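You operate a simulated robot arm through the tools that you are given. There is no shell and no other tool. Be economical: measure what you need, move in short steps, check, and stop when the job is done.

The job below is to be done with a simulated two-armed robot. You get a single attempt, and the scene is never put back.

## Task
Meter the white-, red- and blue-banded blocks and put the driest in the green tray.
Fine: meter back on the white square; the other blocks stay. Set down upright: sample block with the white band.

It is judged by the outcome, as a careful person would: the job done as asked, and still so three seconds after it is handed in. It fails if anything else is knocked over, pushed out of place, dropped, spilled or broken.

## Robot
Two 7-joint arms with fingered hands on one trunk, on a base that drives. Base frame: it is fixed to the floor where the robot stands at the start and does not move with it; the origin is under the middle of the robot, x ahead of it, y to its left, z up; the surface under the hand at the start is at about z = 0.86. Units: m, rad, N and s.
The left shoulder is at the start at [0.07, 0.142, 1.242], the right one opposite. With the tool pointing down near the work surface each hand reaches from about 0.1 to 0.78 m from the robot's upright axis, wherever it stands, measured 20 degrees to its own side. Places, roughly: inside of the green sample tray [0.5, -0.4, 0.9]; sample block with the blue band (9x6x6 cm) [0.6, 0, 0.9]; sample block with the red band (9x6x6 cm) [0.5, 0, 0.9]; sample block with the white band (9x6x6 cm) [0.6, -0.1, 0.9]; white square [0.5, -0.1, 0.9]. Payload 3.6 kg a hand.
The tool frame of a hand sits at the grasp point between the pads (the TCP): z along the fingers, y along the line on which they close. The tips reach 0.025 m beyond it. Largest opening 0.088 m; the body of the gripper starts 0.029 m behind the TCP. The gripper is a hand of 5 fingers: y runs from the thumb to the fingers, the wrist lies at [-0.013, -0.097, -0.162] in the tool frame, and closing takes about 1.5 s.
Orientation is that of the tool frame in the base frame, as a unit quaternion [x, y, z, w]. With the fingers straight down and the wrist toward the robot, the tool's x, y and z point along [0, 1, 0], [1, 0, 0] and [0, 0, -1] of the base frame.

## Interface
- The arms move only by the tool play_rows. It takes "left_deltas", "right_deltas" or both (then of equal length, played together; a hand with none holds still); each is a list of rows, each a list of 6 numbers: the shift along the base's x, y, z in m, then the turn, a rotation vector about the base's x, y, z in degrees. In form: [[dx, dy, dz, rx, ry, rz], ...]. A call has 1 to 12 rows; each row shifts and turns the commanded pose from where the row before left it. "left_fingers" and "right_fingers" are, for a hand that has rows, the opening, from 0 (shut) to 1 (fully open), set as the call begins (left out, the last holds). Each row takes 0.2 s and may step no farther than 0.05 m and 0.15 rad from the row before; otherwise, or with a gripper value out of range, the whole call is refused. A pose out of reach is approached as far as the arm can. The call stops where the force on the tool passes 40 N (or 10 N more than at its start, if that is more) or the arm is blocked; 0.2 s more then pass. Each finger travels about 0.072 m/s and halts on what it meets, pressing with about 32 N; the grip force reading is that of the motor and also rises with nothing between the fingers. The clock runs only during rows and for 0.2 s after the last one: add rows that do not move to give the fingers time. The reply holds the time, the measured pose of the TCP, the force on the tool along the base axes, the opening and the grip force, in the units named above and with some noise, with the torque about the TCP (base axes, N m) and any sound that the robot's microphone picked up.
- Cameras (640 x 400 px; columns grow to the right, rows downward): "scene" is now at [0.1297, -0.0293, 1.4589]; the picture's right is [-0.35, -0.94, 0.00], its down [-0.62, 0.23, -0.75] and it looks along [0.70, -0.26, -0.66] (base axes); focal length 263 px, centre (320, 200). "left" rides on the left gripper at [-0.059, -0.079, -0.105] in its tool frame; the picture's right is [-0.73, -0.32, 0.61], its down [0.62, -0.68, 0.38] and it looks along [0.29, 0.66, 0.70] (tool axes); focal length 234 px, centre (320, 200). "right" rides on the right gripper at [0.059, -0.079, -0.105] in its tool frame; the picture's right is [-0.73, 0.32, -0.61], its down [-0.62, -0.68, 0.38] and it looks along [-0.29, 0.66, 0.70] (tool axes); focal length 234 px, centre (320, 200). There is no depth. A picture from a camera that has moved, and an enlarged one, comes with that camera's place and axes in the base frame and with its lens.
- grab_frame(camera): a new picture of that camera. The clock stands still meanwhile.
- raise_lower(by): slides the trunk up (or, below 0, down) by that many m; the arms and the scene camera ride with it, the base frame stays. It gives what a move gives, with no picture.
- base_move(legs): drives the robot by 1 to 6 legs, each [ahead, left, turn to the left] in m, m and rad, along the robot's own axes; the way and the turn of a leg run together, so that a leg with both is an arc; at most 1.5 m and 3.142 rad a leg. The arms and the cameras ride along, it lands a little off, and it stops where it bumps. It gives what a move gives.
- curl_fingers(index, middle, ring, little, thumb_bend, thumb_turn, hand): sets how far each is bent, from 0 (flat) to 1 (curled in); at 0.3 the hand is open as for a grip, at 0.7 the pads meet at the TCP. One left out holds its place. A second passes; each finger stops where it meets its share of the squeeze, and holds until it gets a number again. A gripper value or a shape takes the hand back. It gives what a move gives, with no picture; readings hold the bend of each and the force on index, middle, ring, little, thumb and palm. thumb_turn goes from beside the hand (0) to across from the fingers (1), as for a grip.
- preshape(shape, hand): the hand has 5 fingers and takes this shape, open, in about a second: jaw (thumb against the fingers, like two jaws); tri (thumb and two fingers); tip (a fingertip pinch); poke (one finger out to press); point (the index stretched); flat (the hand flat); cup (the hand cupped); fist (a fist). The gripper value then closes the fingers along that shape, each until it touches; the sizes above hold for jaw. It gives what a move gives, with no picture.
- aim_head(pan, tilt): turns the head with the scene camera to pan (to the left, within 1.501 rad either way) and tilt (down, from -0.506 to 1.204), counted from straight ahead of the robot. It gives what a move gives.
- zoom(camera, box): a new picture of the part [left, top, right, bottom] of that camera's present view, enlarged. The clock stands still meanwhile.
- hand_in(): hands the job in; it is judged then, once.

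Go step by step. Nothing tells you exact positions but the pictures and the camera data: compare them with the known pose of the tool, close in by small moves and look again before you grip or let go. The budget is 120 turns and 100 pictures, counting those below and the enlarged ones. Unless the task says otherwise, let go and move clear before handing in, and close with one line.

The tools are called after "Request:" as a command line: name --argument value ..., lists and objects as JSON in quotes. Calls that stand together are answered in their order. play_rows: Moves the arms, as the interface text tells. Its arguments: {"type":"object","properties":{"left_deltas":{"type":"array"},"left_fingers":{"type":"number"},"right_deltas":{"type":"array"},"right_fingers":{"type":"number"}},"required":[]} The other tools are called the same way: raise_lower (by) slides the trunk up or down; preshape (shape, hand) gives the hand a shape; curl_fingers (index, middle, ring, little, thumb_bend, thumb_turn, hand) moves the fingers one by one; base_move (legs) drives the base; aim_head (pan, tilt) turns the head that bears the scene camera; grab_frame (camera) takes a picture; zoom (camera, box) takes an enlarged picture of a part of a camera's view; hand_in () hands the job in.

At the start:

```text
time_s: 0.0
left_tool_pos: [0.5441, 0.1612, 1.1056]
left_tcp_rot: [0.707, 0.707, 0.0, 0.0]
left_wrist_force: [0.5, 0.1, 0.9]
left_moment: [-0.01, -0.01, 0.0]
left_finger_gap: 0.0877
left_gripper_force: 0.1
left_shape: jaw
left_bend: [0.3, 0.3, 0.3, 0.3, 0.3, 0.98]
left_finger forces: [0.0, 0.0, 0.0, 0.0, 0.0, 0.0]
right_tool_pos: [0.445, -0.3518, 1.1713]
right_tcp_rot: [0.708, 0.707, 0.0, -0.001]
right_wrist_force: [1.2, -0.1, -0.8]
right_moment: [0.0, -0.01, 0.01]
right_finger_gap: 0.0879
right_gripper_force: 0.1
right_shape: jaw
right_bend: [0.3, 0.3, 0.3, 0.3, 0.3, 0.98]
right_finger forces: [0.1, 0.1, 0.1, 0.1, 0.0, 0.1]
trunk travel left (down, up): [-0.778, 0.162]
robot x, y, heading: [-0.0016, 0.0023, -0.0]
head pan, tilt: [-0.356, 0.719]
```

scene: 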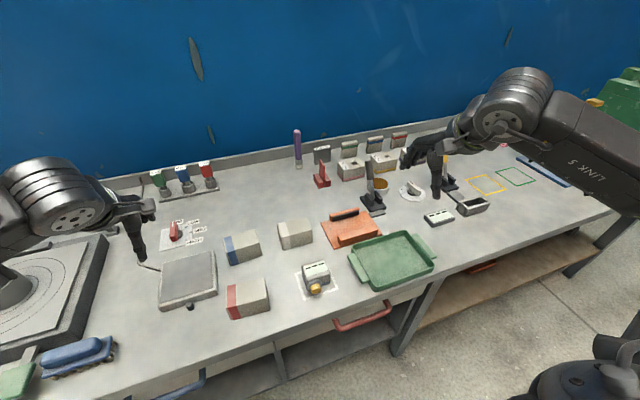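
right: 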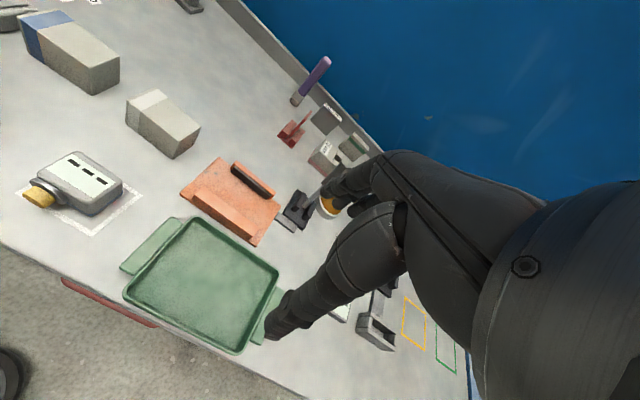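
left: 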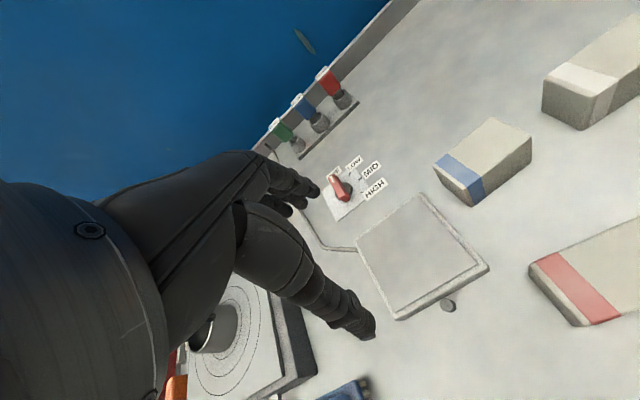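

I see the three banded blocks, the meter on its white square and the green tray. I'll zoom in on the meter and the blocks first.

Request:
zoom --camera "scene" --box '[270, 240, 370, 310]'

Request:
zoom --camera "right" --box '[0, 130, 160, 230]'

Request:
zoom --camera "scene" --box '[200, 200, 440, 350]'

```text
5.71 times, centred on (320, 275) of scene
camera zoom: at [0.1297, -0.0293, 1.4589], right [-0.35, -0.94, 0.0], down [-0.62, 0.23, -0.75], along [0.7, -0.26, -0.66], focal length 1503 px, centre (320, -229)
```

zoom: 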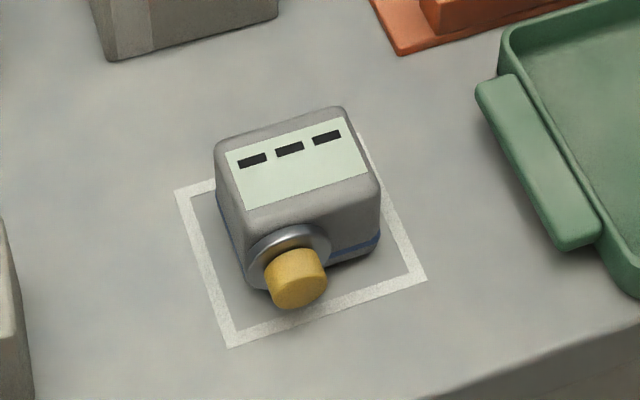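

```text
4.00 times, centred on (80, 180) of right
camera zoom: at [0.3668, -0.2925, 1.2755], right [0.32, -0.73, 0.61], down [-0.68, -0.62, -0.38], along [0.66, -0.29, -0.7], focal length 937 px, centre (1280, 280)
```

zoom: 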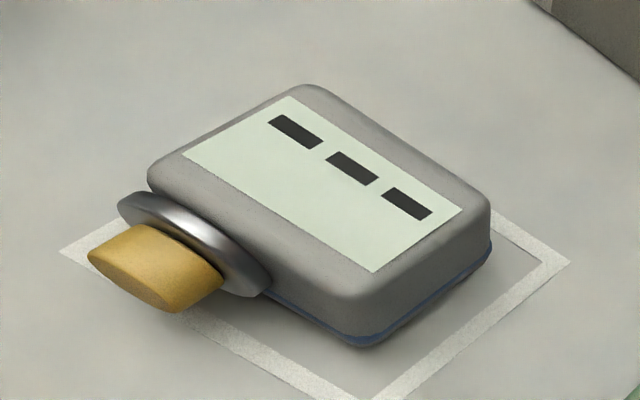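

```text
2.67 times, centred on (320, 275) of scene
camera zoom: at [0.1297, -0.0293, 1.4589], right [-0.35, -0.94, 0.0], down [-0.62, 0.23, -0.75], along [0.7, -0.26, -0.66], focal length 701 px, centre (320, 0)
```

zoom: 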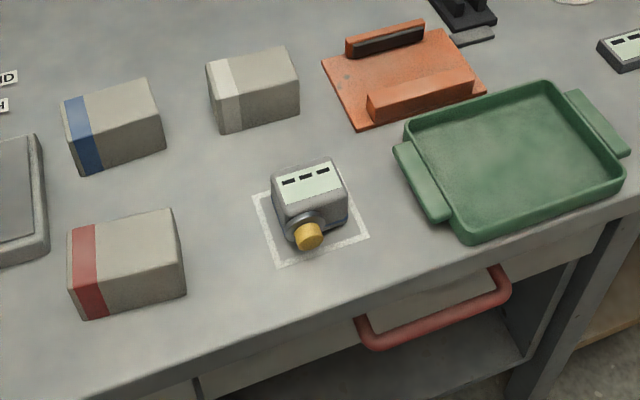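

The meter is a small box with a display and a yellow, steel-collared nose facing me, at about x 0.458–0.508, y −0.18…−0.118. I'll bring the right hand above it, turned so it closes along y, and look closer.

Request:
play_rows --right_deltas '[[0.003, 0.018, -0.01, 0, 0, 8.2], [0.003, 0.018, -0.01, 0, 0, 8.2], [0.003, 0.018, -0.01, 0, 0, 8.2], [0.003, 0.018, -0.01, 0, 0, 8.2], [0.003, 0.018, -0.01, 0, 0, 8.2], [0.003, 0.018, -0.01, 0, 0, 8.2], [0.003, 0.018, -0.01, 0, 0, 8.2], [0.003, 0.018, -0.01, 0, 0, 8.2], [0.003, 0.018, -0.01, 0, 0, 8.2], [0.003, 0.018, -0.01, 0, 0, 8.2], [0.004, 0.022, -0.01, 0, 0, 8.0], [0, 0, 0, 0, 0, 0]]' --right_fingers 1

Request:
grab_frame --camera "right"

Request:
grab_frame --camera "scene"

```text
time_s: 2.6
left_tool_pos: [0.5429, 0.1611, 1.1058]
left_tcp_rot: [0.707, 0.707, 0.0, 0.0]
left_wrist_force: [-0.8, -0.7, 0.1]
left_moment: [0.02, -0.01, 0.05]
left_finger_gap: 0.0875
left_gripper_force: 0.1
left_shape: jaw
left_bend: [0.3, 0.3, 0.3, 0.3, 0.3, 0.98]
left_finger forces: [0.0, 0.0, 0.0, 0.1, 0.0, 0.0]
right_tool_pos: [0.3605, -0.0847, 1.1095]
right_tcp_rot: [0.154, 0.988, -0.006, 0.016]
right_wrist_force: [-0.5, 0.6, 0.4]
right_moment: [-0.01, -0.03, 0.0]
right_finger_gap: 0.0876
right_gripper_force: 0.0
right_shape: jaw
right_bend: [0.3, 0.3, 0.3, 0.3, 0.3, 0.98]
right_finger forces: [0.0, 0.1, 0.0, 0.0, 0.1, 0.1]
right hand out of reach, approached as far as the arm can: row 5, 6, 7, 8, 9, 10, 11
trunk travel left (down, up): [-0.778, 0.162]
robot x, y, heading: [0.0004, -0.0001, 0.002]
head pan, tilt: [-0.356, 0.719]
```

```text
93 pictures are left
camera right: at [0.2778, -0.1392, 1.2119], right [0.77, 0.1, 0.63], down [0.4, -0.84, -0.36], along [0.5, 0.53, -0.69], focal length 234 px, centre (320, 200)
```

right: 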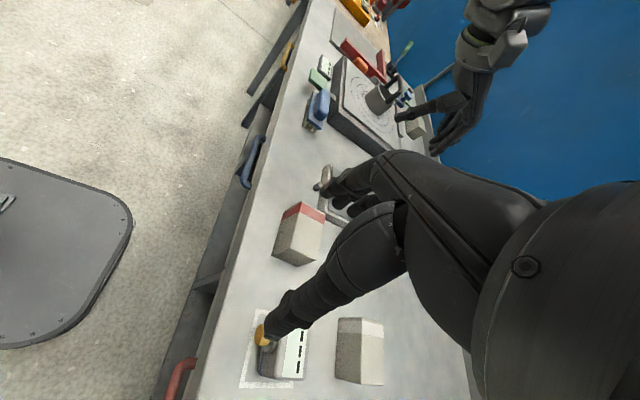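

```text
92 pictures are left
camera scene: at [0.1293, -0.0287, 1.4589], right [-0.35, -0.94, 0.0], down [-0.62, 0.23, -0.75], along [0.71, -0.26, -0.66], focal length 263 px, centre (320, 200)
```

scene: 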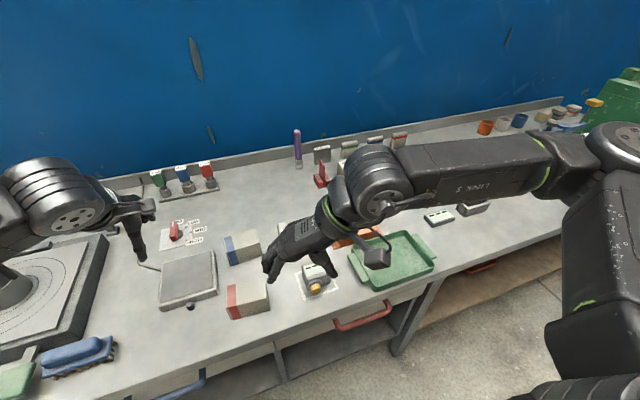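

Right hand can't reach that turn there; the left hand should suit it better (its forearm comes in from the other side). I'll take the right hand back the same way first.

Request:
play_rows --right_deltas '[[-0.004, -0.022, 0.01, 0, 0, -8.0], [-0.003, -0.018, 0.01, 0, 0, -8.2], [-0.003, -0.018, 0.01, 0, 0, -8.2], [-0.003, -0.018, 0.01, 0, 0, -8.2], [-0.003, -0.018, 0.01, 0, 0, -8.2], [-0.003, -0.018, 0.01, 0, 0, -8.2], [-0.003, -0.018, 0.01, 0, 0, -8.2], [-0.003, -0.018, 0.01, 0, 0, -8.2], [-0.003, -0.018, 0.01, 0, 0, -8.2], [-0.003, -0.018, 0.01, 0, 0, -8.2], [-0.003, -0.018, 0.01, 0, 0, -8.2], [0, 0, 0, 0, 0, 0]]'

```text
time_s: 5.2
left_tool_pos: [0.5437, 0.1596, 1.1051]
left_tcp_rot: [0.707, 0.707, 0.0, 0.0]
left_wrist_force: [0.8, -0.8, 0.0]
left_moment: [0.05, 0.03, -0.02]
left_finger_gap: 0.0875
left_gripper_force: 0.0
left_shape: jaw
left_bend: [0.3, 0.3, 0.3, 0.3, 0.3, 0.98]
left_finger forces: [0.0, 0.0, 0.1, 0.0, 0.0, 0.0]
right_tool_pos: [0.3828, -0.2659, 1.2178]
right_tcp_rot: [0.808, 0.589, -0.015, 0.007]
right_wrist_force: [-0.4, 0.6, 0.4]
right_moment: [0.01, -0.03, 0.01]
right_finger_gap: 0.0878
right_gripper_force: 0.0
right_shape: jaw
right_bend: [0.3, 0.3, 0.3, 0.3, 0.3, 0.98]
right_finger forces: [0.0, 0.1, 0.0, 0.0, 0.0, 0.0]
right hand out of reach, approached as far as the arm can: row 3, 4, 5, 6, 10, 11
trunk travel left (down, up): [-0.778, 0.162]
robot x, y, heading: [-0.0014, -0.0035, -0.002]
head pan, tilt: [-0.356, 0.719]
```

I'll park the right hand aside and bring the left over the meter, in the same call.

Request:
play_rows --right_deltas '[[0.005, -0.02, 0, 0, 0, 3], [0.005, -0.02, 0, 0, 0, 3], [0.005, -0.02, 0, 0, 0, 3], [0.005, -0.02, 0, 0, 0, 3], [0.005, -0.02, 0, 0, 0, 3], [0.005, -0.02, 0, 0, 0, 3], [0.005, -0.02, 0, 0, 0, 0], [0, 0, 0, 0, 0, 0], [0, 0, 0, 0, 0, 0], [0, 0, 0, 0, 0, 0], [0, 0, 0, 0, 0, 0], [0, 0, 0, 0, 0, 0]]' --left_deltas '[[-0.005, -0.01, 0, 0, 0, -8.2], [-0.005, -0.015, 0, 0, 0, -8.2], [-0.005, -0.02, 0, 0, 0, -8.2], [-0.005, -0.02, 0, 0, 0, -8.2], [-0.005, -0.02, 0, 0, 0, -8.2], [-0.005, -0.02, 0, 0, 0, -8.2], [-0.005, -0.03, 0, 0, 0, -8.2], [-0.005, -0.03, 0, 0, 0, -8.2], [-0.005, -0.035, 0, 0, 0, -8.2], [-0.005, -0.035, 0, 0, 0, -8.2], [-0.005, -0.035, 0, 0, 0, -8.0], [-0.005, -0.04, 0, 0, 0, 0]]'

Request:
grab_frame --camera "left"

Request:
grab_frame --camera "scene"

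```text
time_s: 7.8
left_tool_pos: [0.4827, -0.1507, 1.1082]
left_tcp_rot: [1.0, -0.002, 0.0, -0.001]
left_wrist_force: [0.0, -0.4, -0.8]
left_moment: [0.01, 0.0, 0.0]
left_finger_gap: 0.0878
left_gripper_force: 0.1
left_shape: jaw
left_bend: [0.3, 0.3, 0.3, 0.3, 0.3, 0.98]
left_finger forces: [0.1, 0.0, 0.0, 0.0, 0.0, 0.0]
right_tool_pos: [0.4351, -0.3966, 1.212]
right_tcp_rot: [0.705, 0.709, -0.013, 0.008]
right_wrist_force: [0.5, 0.1, -0.2]
right_moment: [0.01, 0.01, 0.02]
right_finger_gap: 0.088
right_gripper_force: 0.0
right_shape: jaw
right_bend: [0.3, 0.3, 0.3, 0.3, 0.3, 0.98]
right_finger forces: [0.0, 0.0, 0.1, 0.0, 0.0, 0.0]
right hand out of reach, approached as far as the arm can: row 1, 2, 3, 4, 7
trunk travel left (down, up): [-0.778, 0.162]
robot x, y, heading: [0.0008, -0.0012, -0.004]
head pan, tilt: [-0.356, 0.719]
```

```text
91 pictures are left
camera left: at [0.4244, -0.0715, 1.2128], right [-0.73, 0.32, -0.61], down [0.62, 0.68, -0.38], along [0.29, -0.66, -0.7], focal length 234 px, centre (320, 200)
```

left: 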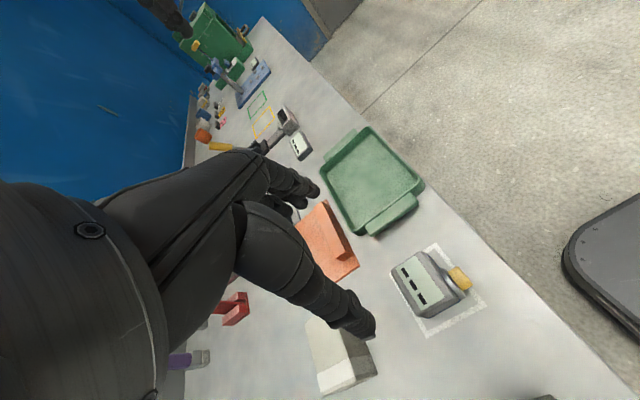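

```text
90 pictures are left
camera scene: at [0.1294, -0.0317, 1.4588], right [-0.35, -0.94, 0.0], down [-0.62, 0.23, -0.75], along [0.7, -0.26, -0.66], focal length 263 px, centre (320, 200)
```

scene: 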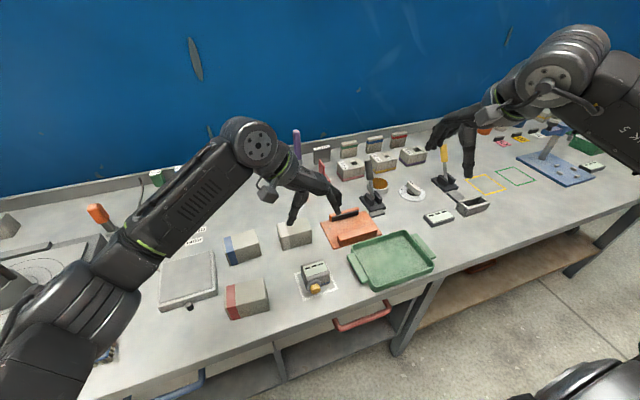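

Request:
zoom --camera "left" --box '[370, 230, 498, 350]'

```text
3.33 times, centred on (434, 290) of left
camera zoom: at [0.4244, -0.0715, 1.2128], right [-0.73, 0.32, -0.61], down [0.62, 0.68, -0.38], along [0.29, -0.66, -0.7], focal length 781 px, centre (-60, -100)
```

zoom: 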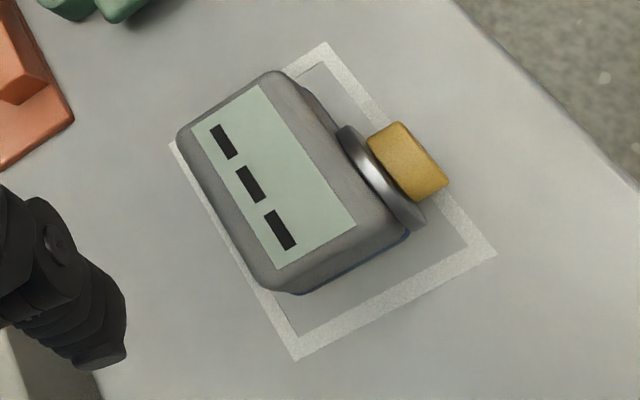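

The left hand is right above the meter and the geometry agrees (display centre ≈ (0.482, −0.151)). Descending with the fingers open.

Request:
play_rows --left_deltas '[[0, 0, -0.04, 0, 0, 0], [0, 0, -0.04, 0, 0, 0], [0, 0, -0.04, 0, 0, 0], [0, 0, -0.04, 0, 0, 0], [0, 0, -0.025, 0, 0, 0], [0, 0, 0, 0, 0, 0]]' --left_fingers 1

Request:
grab_frame --camera "left"

Request:
zoom --camera "scene" --box '[240, 180, 400, 320]'

```text
time_s: 9.2
left_tool_pos: [0.482, -0.1498, 0.9178]
left_tcp_rot: [1.0, 0.0, 0.0, 0.001]
left_wrist_force: [-0.1, 0.2, 0.6]
left_moment: [0.01, 0.02, -0.03]
left_finger_gap: 0.0877
left_gripper_force: 0.1
left_shape: jaw
left_bend: [0.3, 0.3, 0.3, 0.3, 0.3, 0.98]
left_finger forces: [0.1, 0.1, 0.1, 0.1, 0.2, 0.0]
right_tool_pos: [0.437, -0.3952, 1.2131]
right_tcp_rot: [0.705, 0.709, -0.014, 0.009]
right_wrist_force: [1.4, -0.5, 0.3]
right_moment: [-0.03, -0.02, -0.02]
right_finger_gap: 0.0881
right_gripper_force: 0.0
right_shape: jaw
right_bend: [0.3, 0.3, 0.3, 0.3, 0.3, 0.98]
right_finger forces: [0.0, 0.0, 0.0, 0.0, 0.0, 0.1]
trunk travel left (down, up): [-0.778, 0.162]
robot x, y, heading: [-0.0032, 0.0028, 0.002]
head pan, tilt: [-0.356, 0.719]
```

```text
88 pictures are left
camera left: at [0.4238, -0.071, 1.0233], right [-0.73, 0.32, -0.61], down [0.62, 0.68, -0.38], along [0.29, -0.66, -0.7], focal length 234 px, centre (320, 200)
```

left: 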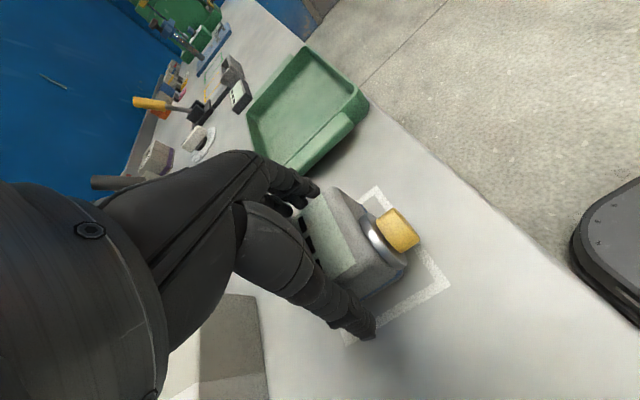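

```text
2.86 times, centred on (320, 250) of scene
camera zoom: at [0.1297, -0.0292, 1.4589], right [-0.35, -0.94, 0.0], down [-0.62, 0.23, -0.75], along [0.7, -0.26, -0.66], focal length 752 px, centre (320, 57)
```

zoom: 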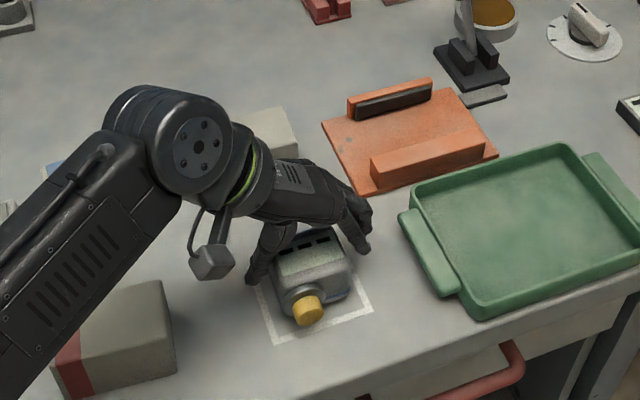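

Straddling it cleanly. Lower 2.4 cm more and close.

Request:
play_rows --left_deltas '[[0, 0, -0.012, 0, 0, 0], [0, 0, -0.012, 0, 0, 0], [0, 0, 0, 0, 0, 0]]'

Request:
play_rows --left_deltas '[[0, 0, 0, 0, 0, 0], [0, 0, 0, 0, 0, 0], [0, 0, 0, 0, 0, 0], [0, 0, 0, 0, 0, 0], [0, 0, 0, 0, 0, 0], [0, 0, 0, 0, 0, 0], [0, 0, 0, 0, 0, 0], [0, 0, 0, 0, 0, 0]]' --left_fingers 0

Request:
grab_frame --camera "left"

```text
time_s: 10.0
left_tool_pos: [0.4819, -0.1497, 0.8945]
left_tcp_rot: [1.0, -0.001, 0.0, 0.001]
left_wrist_force: [0.2, 2.5, 7.1]
left_moment: [0.06, 0.03, 0.01]
left_finger_gap: 0.0877
left_gripper_force: 0.0
left_shape: jaw
left_bend: [0.29, 0.3, 0.3, 0.3, 0.29, 0.98]
left_finger forces: [2.4, 0.0, 0.1, 0.1, 4.8, 0.0]
right_tool_pos: [0.436, -0.3956, 1.2133]
right_tcp_rot: [0.705, 0.709, -0.014, 0.009]
right_wrist_force: [-0.5, 0.3, 1.1]
right_moment: [-0.02, -0.02, -0.01]
right_finger_gap: 0.0877
right_gripper_force: 0.1
right_shape: jaw
right_bend: [0.3, 0.3, 0.3, 0.3, 0.3, 0.98]
right_finger forces: [0.1, 0.1, 0.1, 0.1, 0.0, 0.0]
trunk travel left (down, up): [-0.778, 0.162]
robot x, y, heading: [0.0006, 0.0032, 0.007]
head pan, tilt: [-0.356, 0.719]
```

```text
time_s: 11.8
left_tool_pos: [0.4833, -0.1502, 0.8951]
left_tcp_rot: [1.0, 0.0, 0.0, 0.0]
left_wrist_force: [0.3, 0.3, 6.8]
left_moment: [-0.26, -0.02, -0.02]
left_finger_gap: 0.0589
left_gripper_force: 31.9
left_shape: jaw
left_bend: [0.3, 0.41, 0.4, 0.42, 0.56, 0.98]
left_finger forces: [20.7, 13.7, 4.4, 0.0, 37.5, 0.1]
right_tool_pos: [0.4363, -0.3956, 1.2125]
right_tcp_rot: [0.705, 0.709, -0.014, 0.009]
right_wrist_force: [-0.8, 0.0, 0.3]
right_moment: [-0.01, 0.04, -0.04]
right_finger_gap: 0.0878
right_gripper_force: 0.0
right_shape: jaw
right_bend: [0.3, 0.3, 0.3, 0.3, 0.3, 0.98]
right_finger forces: [0.1, 0.0, 0.0, 0.0, 0.1, 0.1]
trunk travel left (down, up): [-0.778, 0.162]
robot x, y, heading: [0.0031, -0.0013, 0.001]
head pan, tilt: [-0.356, 0.719]
```

```text
86 pictures are left
camera left: at [0.4241, -0.0711, 1.0008], right [-0.73, 0.32, -0.61], down [0.62, 0.68, -0.38], along [0.29, -0.66, -0.7], focal length 234 px, centre (320, 200)
```

left: 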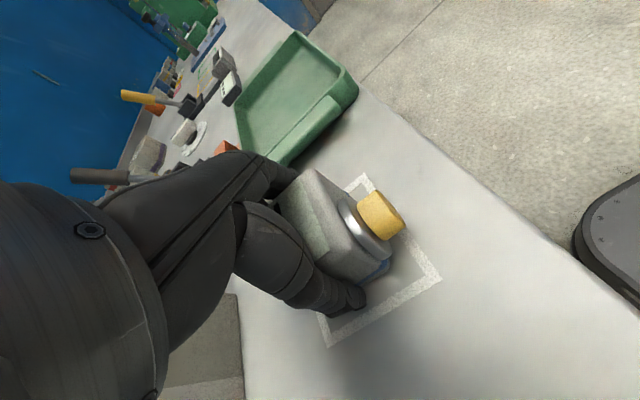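

Gripped at 59 mm. Lifting, then looking at the meter.

Request:
play_rows --left_deltas '[[0, 0, 0.02, 0, 0, 0], [0, 0, 0.04, 0, 0, 0], [0, 0, 0.04, 0, 0, 0], [0, 0, 0.04, 0, 0, 0], [0, 0, 0.04, 0, 0, 0], [0, 0, 0.03, 0, 0, 0], [0, 0, 0, 0, 0, 0]]'

Request:
zoom --camera "scene" --box '[240, 160, 400, 300]'

Request:
grab_frame --camera "right"

```text
time_s: 13.4
left_tool_pos: [0.4861, -0.1506, 1.1048]
left_tcp_rot: [1.0, 0.0, 0.0, 0.0]
left_wrist_force: [-0.1, 0.3, -3.2]
left_moment: [-0.03, -0.03, -0.01]
left_finger_gap: 0.0589
left_gripper_force: 31.8
left_shape: jaw
left_bend: [0.3, 0.42, 0.41, 0.42, 0.56, 0.98]
left_finger forces: [19.4, 13.4, 4.0, 0.0, 36.3, 0.1]
right_tool_pos: [0.4373, -0.3968, 1.2127]
right_tcp_rot: [0.705, 0.709, -0.015, 0.008]
right_wrist_force: [0.1, -1.0, -0.4]
right_moment: [0.01, -0.02, -0.01]
right_finger_gap: 0.088
right_gripper_force: 0.0
right_shape: jaw
right_bend: [0.3, 0.3, 0.3, 0.3, 0.3, 0.98]
right_finger forces: [0.0, 0.0, 0.0, 0.1, 0.0, 0.0]
trunk travel left (down, up): [-0.778, 0.162]
robot x, y, heading: [-0.0021, 0.0009, 0.006]
head pan, tilt: [-0.356, 0.719]
```

```text
2.86 times, centred on (320, 230) of scene
camera zoom: at [0.1305, -0.0294, 1.4588], right [-0.35, -0.94, 0.0], down [-0.62, 0.23, -0.75], along [0.7, -0.26, -0.66], focal length 752 px, centre (320, 114)
```

zoom: 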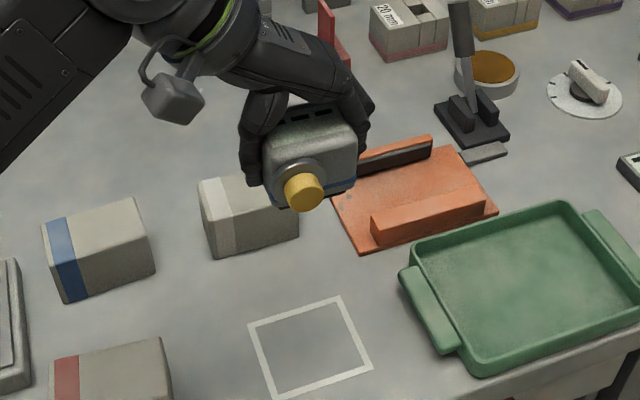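

```text
84 pictures are left
camera right: at [0.3592, -0.3336, 1.3153], right [0.33, -0.7, 0.63], down [-0.68, -0.64, -0.36], along [0.65, -0.31, -0.69], focal length 234 px, centre (320, 200)
```

right: 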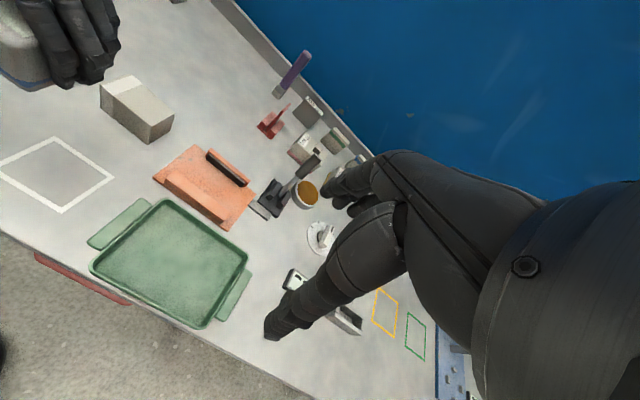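

Meter is held and its display stays partly visible. I'll try tilting the nose downward in the air to see what the arm can reach.

Request:
play_rows --left_deltas '[[0, 0, 0.005, 0, -8, 0], [0, 0, 0.005, 0, -8, 0], [0, 0, 0.005, 0, -8, 0], [0, 0, 0.005, 0, -8, 0], [0, 0, 0.005, 0, -8, 0], [0, 0, 0.005, 0, -8, 0], [0, 0, 0, 0, -8, 0], [0, 0, 0, 0, -8, 0], [0, 0, 0, 0, -8, 0], [0, 0, 0, 0, -8, 0], [0, 0, 0, 0, -8, 0], [0, 0, 0, 0, 0, 0]]'

Request:
zoom --camera "scene" --box '[200, 130, 400, 290]'

```text
time_s: 16.0
left_tool_pos: [0.4848, -0.1483, 1.1352]
left_tcp_rot: [0.719, 0.0, 0.695, -0.001]
left_wrist_force: [0.5, -0.9, -3.6]
left_moment: [-0.03, 0.04, -0.02]
left_finger_gap: 0.0587
left_gripper_force: 32.1
left_shape: jaw
left_bend: [0.3, 0.42, 0.42, 0.42, 0.56, 0.97]
left_finger forces: [19.4, 13.1, 3.7, 0.1, 35.8, 0.0]
right_tool_pos: [0.4381, -0.3967, 1.2118]
right_tcp_rot: [0.705, 0.709, -0.015, 0.008]
right_wrist_force: [0.0, 0.6, 0.0]
right_moment: [0.01, 0.02, 0.02]
right_finger_gap: 0.0881
right_gripper_force: 0.0
right_shape: jaw
right_bend: [0.3, 0.3, 0.3, 0.3, 0.3, 0.98]
right_finger forces: [0.0, 0.1, 0.1, 0.1, 0.0, 0.0]
trunk travel left (down, up): [-0.778, 0.162]
robot x, y, heading: [-0.0025, -0.0009, -0.001]
head pan, tilt: [-0.356, 0.719]
```

```text
2.50 times, centred on (300, 210) of scene
camera zoom: at [0.1303, -0.0296, 1.4588], right [-0.35, -0.94, 0.0], down [-0.62, 0.23, -0.75], along [0.7, -0.26, -0.66], focal length 658 px, centre (370, 175)
```

zoom: 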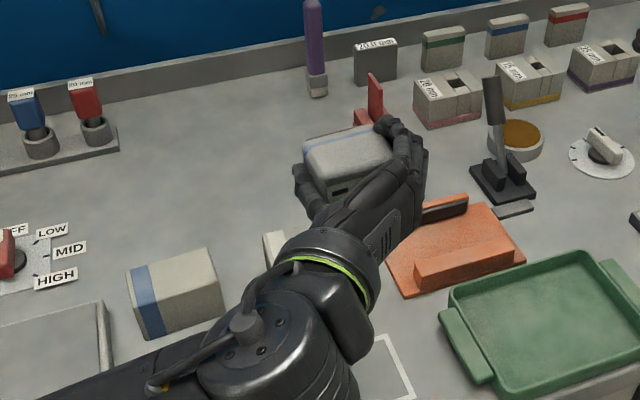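

The tilt is reachable. I'll use about −60° so the wrist stays clear of the red block, and go over the white block.

Request:
play_rows --left_deltas '[[0.04, 0, 0, 0, 7, 0], [0.04, 0, 0, 0, 7, 0], [0.04, 0, 0, 0, 7, 0], [0.041, -0.002, 0, 0, 7, 0], [0, 0, -0.03, 0, 0, 0], [0, 0, -0.03, 0, 0, 0], [0, 0, -0.03, 0, 0, 0], [0, 0, 0, 0, 0, 0]]'

Request:
zoom --camera "scene" --box '[200, 130, 400, 290]'

Request:
grab_frame --camera "left"

Request:
grab_frame --camera "right"

```text
time_s: 17.8
left_tool_pos: [0.646, -0.1507, 1.0459]
left_tcp_rot: [0.866, 0.0, 0.5, -0.001]
left_wrist_force: [0.8, 0.2, -2.5]
left_moment: [-0.03, 0.04, -0.02]
left_finger_gap: 0.0587
left_gripper_force: 32.5
left_shape: jaw
left_bend: [0.3, 0.42, 0.43, 0.42, 0.56, 0.97]
left_finger forces: [18.8, 12.9, 3.7, 0.0, 35.0, 0.0]
right_tool_pos: [0.4371, -0.3953, 1.2137]
right_tcp_rot: [0.705, 0.709, -0.015, 0.01]
right_wrist_force: [-0.3, -0.7, 0.1]
right_moment: [0.02, -0.03, 0.01]
right_finger_gap: 0.0879
right_gripper_force: 0.0
right_shape: jaw
right_bend: [0.3, 0.3, 0.3, 0.3, 0.3, 0.98]
right_finger forces: [0.0, 0.0, 0.0, 0.1, 0.1, 0.0]
trunk travel left (down, up): [-0.778, 0.162]
robot x, y, heading: [-0.0008, 0.0032, 0.002]
head pan, tilt: [-0.356, 0.719]
```

```text
2.50 times, centred on (300, 210) of scene
camera zoom: at [0.1301, -0.0294, 1.4588], right [-0.35, -0.94, 0.0], down [-0.62, 0.23, -0.75], along [0.7, -0.26, -0.66], focal length 658 px, centre (370, 175)
```

zoom: 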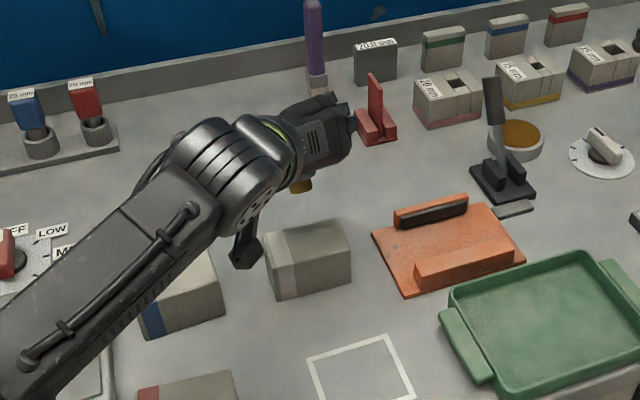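

```text
81 pictures are left
camera left: at [0.5252, -0.0715, 1.048], right [0.16, 0.32, -0.93], down [0.64, 0.68, 0.35], along [0.75, -0.66, -0.1], focal length 234 px, centre (320, 200)
```

left: 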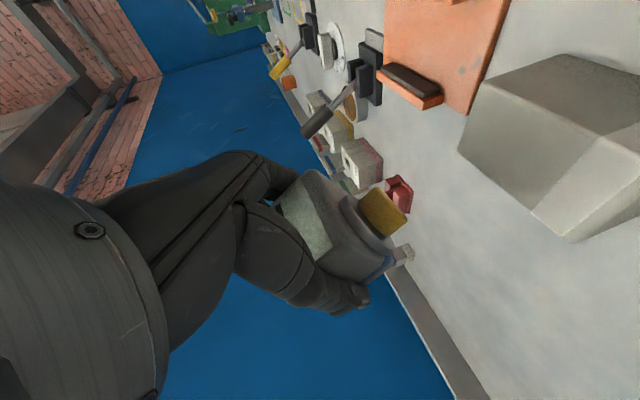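

```text
80 pictures are left
camera right: at [0.3588, -0.3336, 1.3154], right [0.33, -0.7, 0.63], down [-0.68, -0.64, -0.36], along [0.65, -0.31, -0.69], focal length 234 px, centre (320, 200)
```

right: 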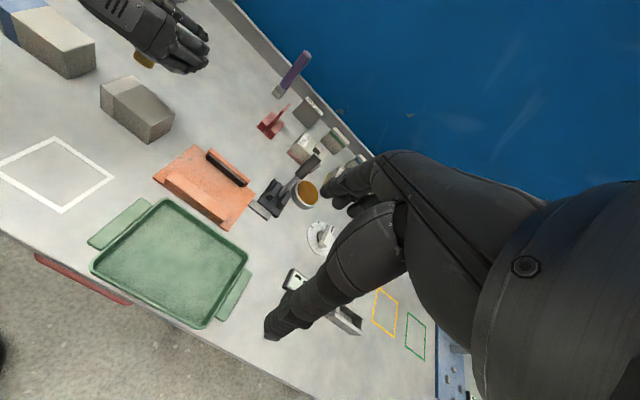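

Nose tip projects to about (0.63, −0.135, 0.996), right over the white block's top. Lowering gently toward contact.

Request:
play_rows --left_deltas '[[0, 0, -0.03, 0, 0, 0], [0, 0, -0.025, 0, 0, 0], [0, 0, -0.005, 0, 0, 0], [0, 0, -0.003, 0, 0, 0], [0, 0, 0, 0, 0, 0]]'

Request:
zoom --camera "scene" --box '[220, 130, 360, 240]'

Request:
grab_frame --camera "left"

```text
time_s: 19.0
left_tool_pos: [0.6443, -0.152, 0.9818]
left_tcp_rot: [0.867, 0.001, 0.499, 0.0]
left_wrist_force: [-0.3, -0.3, -3.6]
left_moment: [0.0, 0.0, -0.06]
left_finger_gap: 0.0587
left_gripper_force: 31.9
left_shape: jaw
left_bend: [0.3, 0.42, 0.43, 0.42, 0.56, 0.97]
left_finger forces: [18.6, 13.0, 3.6, 0.0, 35.0, 0.1]
right_tool_pos: [0.4367, -0.3957, 1.2113]
right_tcp_rot: [0.705, 0.709, -0.014, 0.008]
right_wrist_force: [0.3, -0.3, 0.3]
right_moment: [0.02, -0.02, 0.06]
right_finger_gap: 0.0878
right_gripper_force: 0.1
right_shape: jaw
right_bend: [0.3, 0.3, 0.3, 0.3, 0.3, 0.98]
right_finger forces: [0.0, 0.1, 0.0, 0.0, 0.0, 0.0]
trunk travel left (down, up): [-0.778, 0.162]
robot x, y, heading: [0.0002, -0.0002, 0.002]
head pan, tilt: [-0.356, 0.719]
```

```text
3.64 times, centred on (290, 185) of scene
camera zoom: at [0.1304, -0.0295, 1.4588], right [-0.35, -0.94, 0.0], down [-0.62, 0.23, -0.75], along [0.7, -0.26, -0.66], focal length 956 px, centre (429, 254)
```

zoom: 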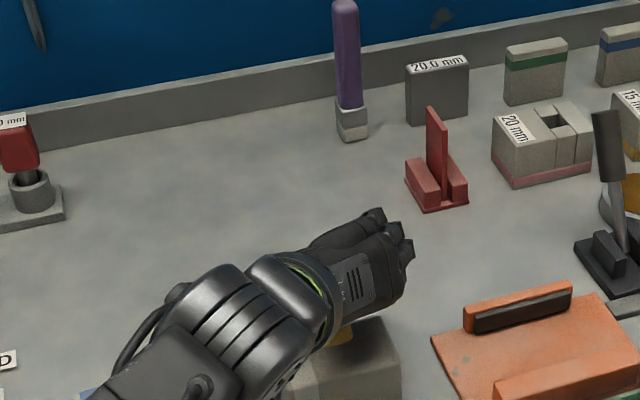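

```text
78 pictures are left
camera left: at [0.5239, -0.0727, 0.9844], right [0.16, 0.32, -0.93], down [0.64, 0.68, 0.35], along [0.75, -0.66, -0.1], focal length 234 px, centre (320, 200)
```

left: 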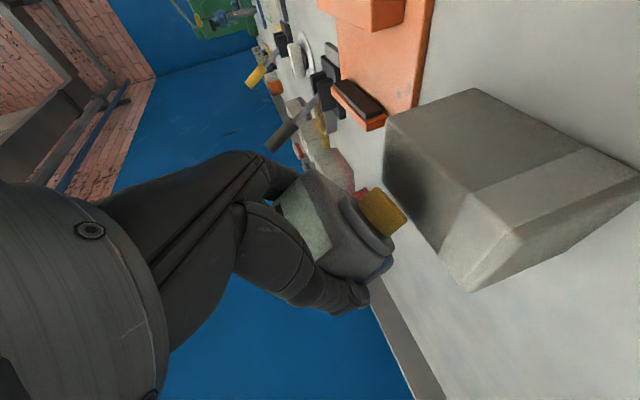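

About 1 cm gap still. Creeping down.

Request:
play_rows --left_deltas '[[0, 0, -0.002, 0, 0, 0], [0, 0, -0.002, 0, 0, 0], [0, 0, -0.002, 0, 0, 0], [0, 0, 0, 0, 0, 0]]'

Request:
zoom --camera "left" --box '[270, 140, 470, 290]'

```text
time_s: 20.0
left_tool_pos: [0.6448, -0.1519, 0.9772]
left_tcp_rot: [0.866, -0.001, 0.5, 0.0]
left_wrist_force: [-0.3, -0.3, -3.2]
left_moment: [-0.04, 0.02, 0.02]
left_finger_gap: 0.0586
left_gripper_force: 32.1
left_shape: jaw
left_bend: [0.3, 0.42, 0.43, 0.42, 0.56, 0.97]
left_finger forces: [18.7, 12.9, 3.7, 0.1, 35.0, 0.0]
right_tool_pos: [0.4367, -0.3958, 1.2132]
right_tcp_rot: [0.705, 0.709, -0.015, 0.008]
right_wrist_force: [-0.3, 0.8, -0.4]
right_moment: [-0.02, 0.01, -0.01]
right_finger_gap: 0.0878
right_gripper_force: 0.0
right_shape: jaw
right_bend: [0.3, 0.3, 0.3, 0.3, 0.3, 0.98]
right_finger forces: [0.0, 0.1, 0.0, 0.0, 0.0, 0.1]
trunk travel left (down, up): [-0.778, 0.162]
robot x, y, heading: [-0.0003, 0.0021, 0.001]
head pan, tilt: [-0.356, 0.719]
```

```text
2.67 times, centred on (370, 215) of left
camera zoom: at [0.5245, -0.0725, 0.9785], right [0.16, 0.32, -0.93], down [0.64, 0.68, 0.35], along [0.75, -0.66, -0.1], focal length 624 px, centre (187, 160)
```

zoom: 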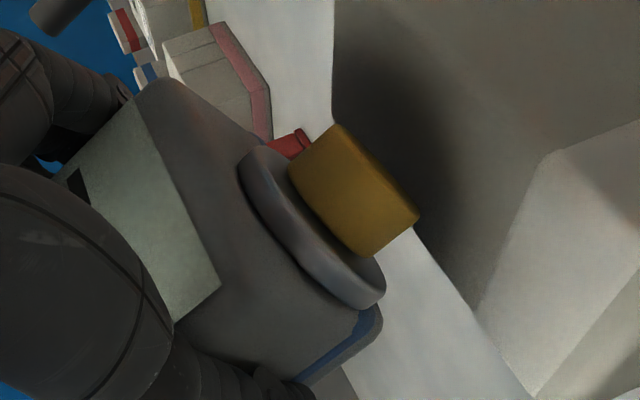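

Request:
play_rows --left_deltas '[[0, 0, -0.002, 0, 0, 0], [0, 0, -0.002, 0, 0, 0], [0, 0, 0, 0, 0, 0]]'

Request:
zoom --camera "left" --box '[270, 140, 470, 290]'

```text
time_s: 20.8
left_tool_pos: [0.6461, -0.1515, 0.9728]
left_tcp_rot: [0.867, 0.0, 0.499, 0.0]
left_wrist_force: [-0.6, -0.8, -3.3]
left_moment: [0.0, 0.03, 0.02]
left_finger_gap: 0.0585
left_gripper_force: 31.9
left_shape: jaw
left_bend: [0.3, 0.42, 0.43, 0.42, 0.56, 0.97]
left_finger forces: [18.6, 12.9, 3.8, 0.1, 35.0, 0.0]
right_tool_pos: [0.437, -0.3961, 1.2119]
right_tcp_rot: [0.706, 0.708, -0.015, 0.008]
right_wrist_force: [0.5, -0.2, -0.3]
right_moment: [0.02, 0.01, -0.02]
right_finger_gap: 0.0879
right_gripper_force: 0.0
right_shape: jaw
right_bend: [0.3, 0.3, 0.3, 0.3, 0.3, 0.98]
right_finger forces: [0.1, 0.0, 0.0, 0.1, 0.0, 0.0]
trunk travel left (down, up): [-0.778, 0.162]
robot x, y, heading: [-0.0031, -0.0015, -0.001]
head pan, tilt: [-0.356, 0.719]
```

```text
2.67 times, centred on (370, 215) of left
camera zoom: at [0.5253, -0.072, 0.9746], right [0.16, 0.32, -0.93], down [0.64, 0.68, 0.35], along [0.75, -0.66, -0.1], focal length 624 px, centre (187, 160)
```

zoom: 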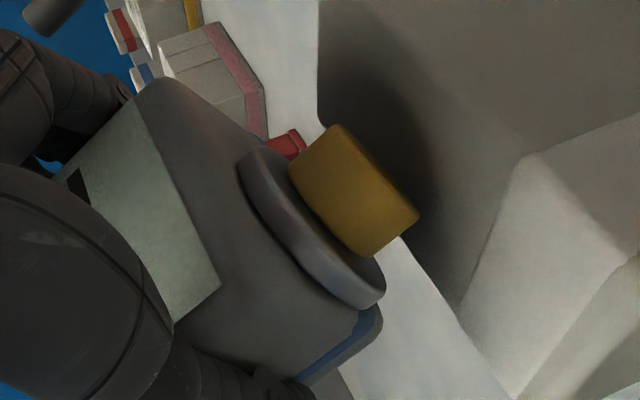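

The nose is close to the block's back edge; I'll shift 2 cm toward the robot and then keep lowering.

Request:
play_rows --left_deltas '[[0, 0, 0.006, 0, 0, 0], [-0.02, 0, 0, 0, 0, 0], [0, 0, -0.006, 0, 0, 0], [0, 0, -0.002, 0, 0, 0], [0, 0, -0.002, 0, 0, 0], [0, 0, 0, 0, 0, 0]]'

Request:
grab_frame --camera "left"

```text
time_s: 22.2
left_tool_pos: [0.625, -0.1516, 0.9687]
left_tcp_rot: [0.866, 0.0, 0.5, 0.0]
left_wrist_force: [0.3, 0.0, -2.7]
left_moment: [0.02, 0.06, -0.01]
left_finger_gap: 0.0585
left_gripper_force: 32.4
left_shape: jaw
left_bend: [0.3, 0.42, 0.43, 0.42, 0.56, 0.97]
left_finger forces: [18.7, 12.9, 3.7, 0.0, 35.1, 0.0]
right_tool_pos: [0.4364, -0.3961, 1.2132]
right_tcp_rot: [0.705, 0.709, -0.015, 0.008]
right_wrist_force: [-1.4, -0.2, 0.1]
right_moment: [-0.01, -0.02, -0.01]
right_finger_gap: 0.0879
right_gripper_force: 0.0
right_shape: jaw
right_bend: [0.3, 0.3, 0.3, 0.3, 0.3, 0.98]
right_finger forces: [0.0, 0.1, 0.0, 0.0, 0.1, 0.1]
trunk travel left (down, up): [-0.778, 0.162]
robot x, y, heading: [-0.0007, -0.0011, -0.003]
head pan, tilt: [-0.356, 0.719]
```

```text
75 pictures are left
camera left: at [0.5053, -0.072, 0.9712], right [0.16, 0.32, -0.93], down [0.64, 0.68, 0.35], along [0.75, -0.66, -0.1], focal length 234 px, centre (320, 200)
```

left: 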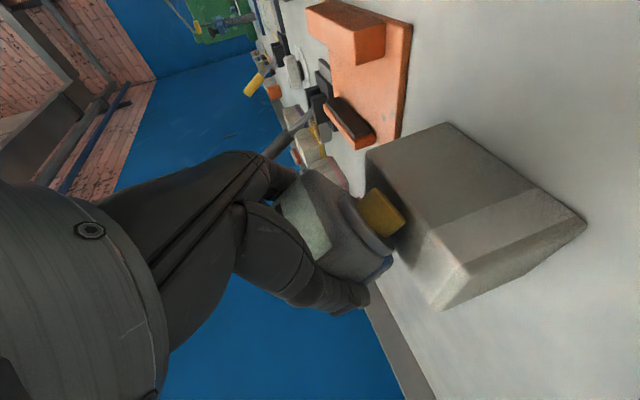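

Request:
play_rows --left_deltas '[[0, 0, -0.002, 0, 0, 0], [0, 0, -0.002, 0, 0, 0], [0, 0, 0, 0, 0, 0]]'

Request:
zoom --camera "left" --box '[270, 140, 470, 290]'

```text
time_s: 23.0
left_tool_pos: [0.6245, -0.1512, 0.9666]
left_tcp_rot: [0.866, 0.0, 0.5, 0.0]
left_wrist_force: [-1.8, 0.7, 2.9]
left_moment: [0.07, 0.24, 0.02]
left_finger_gap: 0.0587
left_gripper_force: 32.1
left_shape: jaw
left_bend: [0.3, 0.42, 0.43, 0.42, 0.56, 0.98]
left_finger forces: [19.3, 13.0, 4.2, 0.0, 35.8, 0.1]
right_tool_pos: [0.4353, -0.3966, 1.2133]
right_tcp_rot: [0.705, 0.709, -0.014, 0.01]
right_wrist_force: [0.0, 0.4, 0.8]
right_moment: [0.0, 0.02, 0.01]
right_finger_gap: 0.0881
right_gripper_force: 0.0
right_shape: jaw
right_bend: [0.3, 0.3, 0.3, 0.3, 0.3, 0.98]
right_finger forces: [0.0, 0.0, 0.1, 0.0, 0.1, 0.1]
trunk travel left (down, up): [-0.778, 0.162]
robot x, y, heading: [0.0004, -0.0047, 0.003]
head pan, tilt: [-0.356, 0.719]
heard: click
```

```text
2.67 times, centred on (370, 215) of left
camera zoom: at [0.5043, -0.0725, 0.9676], right [0.16, 0.32, -0.93], down [0.64, 0.68, 0.35], along [0.75, -0.66, -0.1], focal length 624 px, centre (187, 160)
```

zoom: 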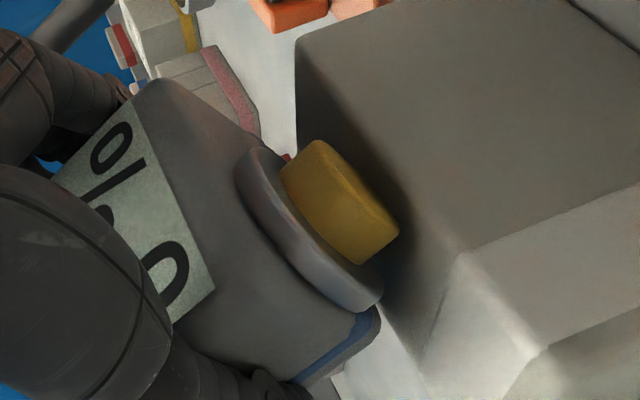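

A click: the yellow nose is the plunger and the display changed. Lifting to see whether the reading holds and read it.

Request:
play_rows --left_deltas '[[0, 0, 0.01, 0, 0, 0], [0, 0, 0.04, 0, 0, 0], [0, 0, 0.04, 0, 0, 0], [0, 0, 0.04, 0, 0, 0], [0, 0, 0, 0, 0, 0]]'

Request:
zoom --camera "left" --box '[250, 140, 410, 290]'

Request:
zoom --camera "scene" --box '[220, 130, 360, 260]'

```text
time_s: 24.2
left_tool_pos: [0.6253, -0.1522, 1.094]
left_tcp_rot: [0.866, 0.001, 0.5, 0.0]
left_wrist_force: [-1.0, 0.4, -3.6]
left_moment: [0.02, 0.0, -0.01]
left_finger_gap: 0.0584
left_gripper_force: 32.4
left_shape: jaw
left_bend: [0.3, 0.42, 0.43, 0.42, 0.56, 0.97]
left_finger forces: [18.7, 12.9, 3.6, 0.0, 34.9, 0.0]
right_tool_pos: [0.4375, -0.3951, 1.213]
right_tcp_rot: [0.705, 0.709, -0.015, 0.008]
right_wrist_force: [-0.5, -0.1, -0.1]
right_moment: [0.0, -0.01, 0.01]
right_finger_gap: 0.0881
right_gripper_force: 0.1
right_shape: jaw
right_bend: [0.3, 0.3, 0.3, 0.3, 0.3, 0.98]
right_finger forces: [0.0, 0.1, 0.0, 0.1, 0.0, 0.1]
trunk travel left (down, up): [-0.778, 0.162]
robot x, y, heading: [-0.0005, -0.0018, 0.0]
head pan, tilt: [-0.356, 0.719]
```

```text
2.67 times, centred on (330, 215) of left
camera zoom: at [0.505, -0.0718, 1.0962], right [0.16, 0.32, -0.93], down [0.64, 0.68, 0.35], along [0.75, -0.66, -0.1], focal length 624 px, centre (293, 160)
```

zoom: 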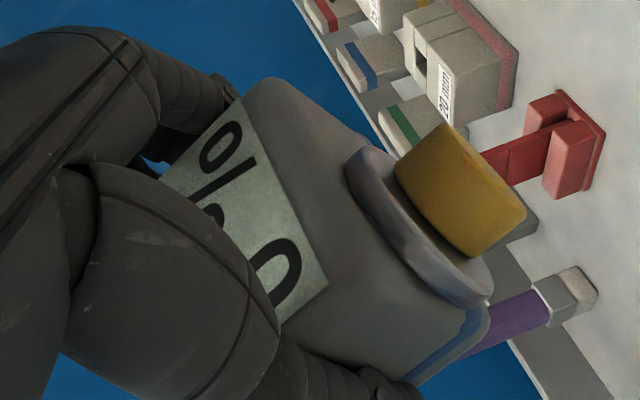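

```text
3.08 times, centred on (290, 195) of scene
camera zoom: at [0.1304, -0.0294, 1.4588], right [-0.35, -0.94, 0.0], down [-0.62, 0.23, -0.75], along [0.7, -0.26, -0.66], focal length 809 px, centre (412, 215)
```

zoom: 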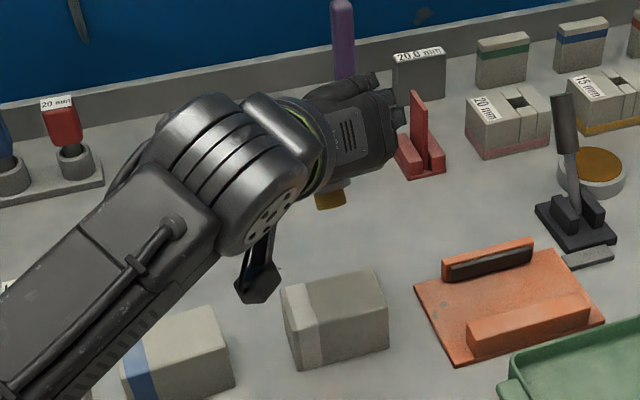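

The reading holds. I'll level the meter in front of me to read the display from the scene camera.

Request:
play_rows --left_deltas '[[-0.01, 0, 0, 0, 8, 0], [-0.02, 0, 0, 0, 8, 0], [-0.02, 0, 0, 0, 8, 0], [-0.02, 0, 0, 0, 8, 0], [-0.02, 0, 0, 0, 8, 0], [-0.02, 0, -0.005, 0, 8, 0], [-0.02, 0, -0.005, 0, 8, 0], [-0.01, 0, 0, 0, 4, 0], [0, 0, 0, 0, 0, 0]]'

Request:
zoom --camera "scene" --box '[270, 180, 360, 250]'

Request:
zoom --camera "left" --box '[250, 140, 410, 290]'

```text
time_s: 26.2
left_tool_pos: [0.4874, -0.1508, 1.0837]
left_tcp_rot: [1.0, 0.0, -0.001, 0.0]
left_wrist_force: [0.0, 0.1, -3.8]
left_moment: [0.0, -0.02, 0.0]
left_finger_gap: 0.0585
left_gripper_force: 31.8
left_shape: jaw
left_bend: [0.3, 0.42, 0.43, 0.42, 0.56, 0.97]
left_finger forces: [18.1, 12.8, 3.7, 0.0, 34.2, 0.0]
right_tool_pos: [0.4369, -0.3964, 1.2141]
right_tcp_rot: [0.705, 0.709, -0.015, 0.009]
right_wrist_force: [0.6, -0.2, 0.3]
right_moment: [0.01, -0.01, 0.01]
right_finger_gap: 0.088
right_gripper_force: 0.0
right_shape: jaw
right_bend: [0.3, 0.3, 0.3, 0.3, 0.3, 0.98]
right_finger forces: [0.1, 0.0, 0.1, 0.1, 0.0, 0.0]
trunk travel left (down, up): [-0.778, 0.162]
robot x, y, heading: [-0.0001, 0.0022, -0.002]
head pan, tilt: [-0.356, 0.719]
```

```text
5.71 times, centred on (315, 215) of scene
camera zoom: at [0.1303, -0.0296, 1.4588], right [-0.35, -0.94, 0.0], down [-0.62, 0.23, -0.75], along [0.7, -0.26, -0.66], focal length 1503 px, centre (349, 114)
```

zoom: 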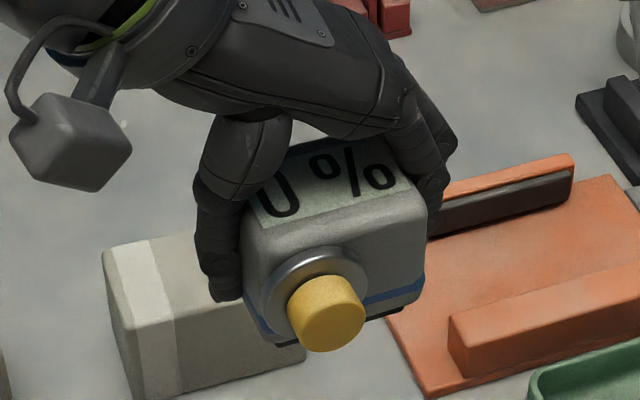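

```text
2.67 times, centred on (330, 215) of left
camera zoom: at [0.428, -0.0723, 1.1894], right [-0.73, 0.32, -0.61], down [0.62, 0.68, -0.38], along [0.29, -0.66, -0.7], focal length 624 px, centre (293, 160)
```

zoom: 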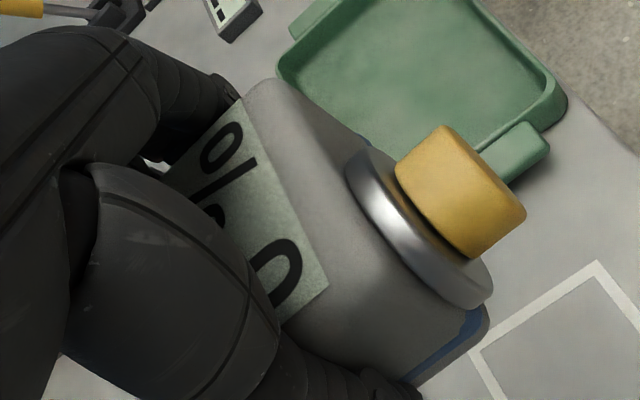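

The digit is half hidden by the thumb (0/6/8/9-like, followed by %). Shifting the meter left so the camera sees it from the other side.

Request:
play_rows --left_deltas '[[0, 0.05, 0.01, 0, 0, 0], [0, 0.05, 0.01, 0, 0, 0], [0, 0.05, 0.01, 0, 0, 0], [0, 0.05, 0.01, 0, 0, 0], [0, 0.04, 0.01, 0, 0, 0], [0, 0, 0, 0, 0, 0]]'

Request:
aim_head --pan 0.1 --tilt 0.75

Request:
grab_frame --camera "scene"

```text
refused: row 1 steps farther than a row can; nothing moved
```

```text
time_s: 27.1
left_tool_pos: [0.4861, -0.1517, 1.0843]
left_tcp_rot: [1.0, -0.001, 0.0, 0.0]
left_wrist_force: [0.5, 0.8, -4.4]
left_moment: [0.0, -0.04, 0.02]
left_finger_gap: 0.0584
left_gripper_force: 32.4
left_shape: jaw
left_bend: [0.3, 0.42, 0.43, 0.42, 0.56, 0.97]
left_finger forces: [18.1, 12.9, 3.8, 0.0, 34.3, 0.1]
right_tool_pos: [0.4366, -0.3967, 1.2119]
right_tcp_rot: [0.705, 0.709, -0.015, 0.009]
right_wrist_force: [-0.1, 0.4, -0.2]
right_moment: [-0.01, 0.0, -0.01]
right_finger_gap: 0.0878
right_gripper_force: 0.1
right_shape: jaw
right_bend: [0.3, 0.3, 0.3, 0.3, 0.3, 0.98]
right_finger forces: [0.0, 0.0, 0.1, 0.1, 0.0, 0.1]
trunk travel left (down, up): [-0.778, 0.162]
robot x, y, heading: [0.0027, -0.0039, -0.001]
head pan, tilt: [0.099, 0.75]
```

```text
69 pictures are left
camera scene: at [0.1338, 0.0079, 1.4562], right [0.1, -1.0, 0.0], down [-0.68, -0.07, -0.73], along [0.73, 0.07, -0.68], focal length 263 px, centre (320, 200)
```

scene: 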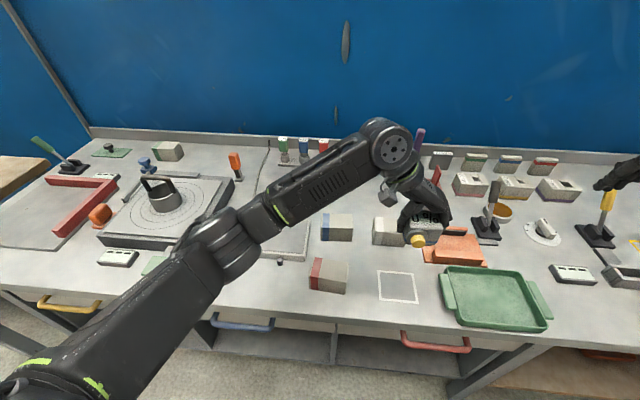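

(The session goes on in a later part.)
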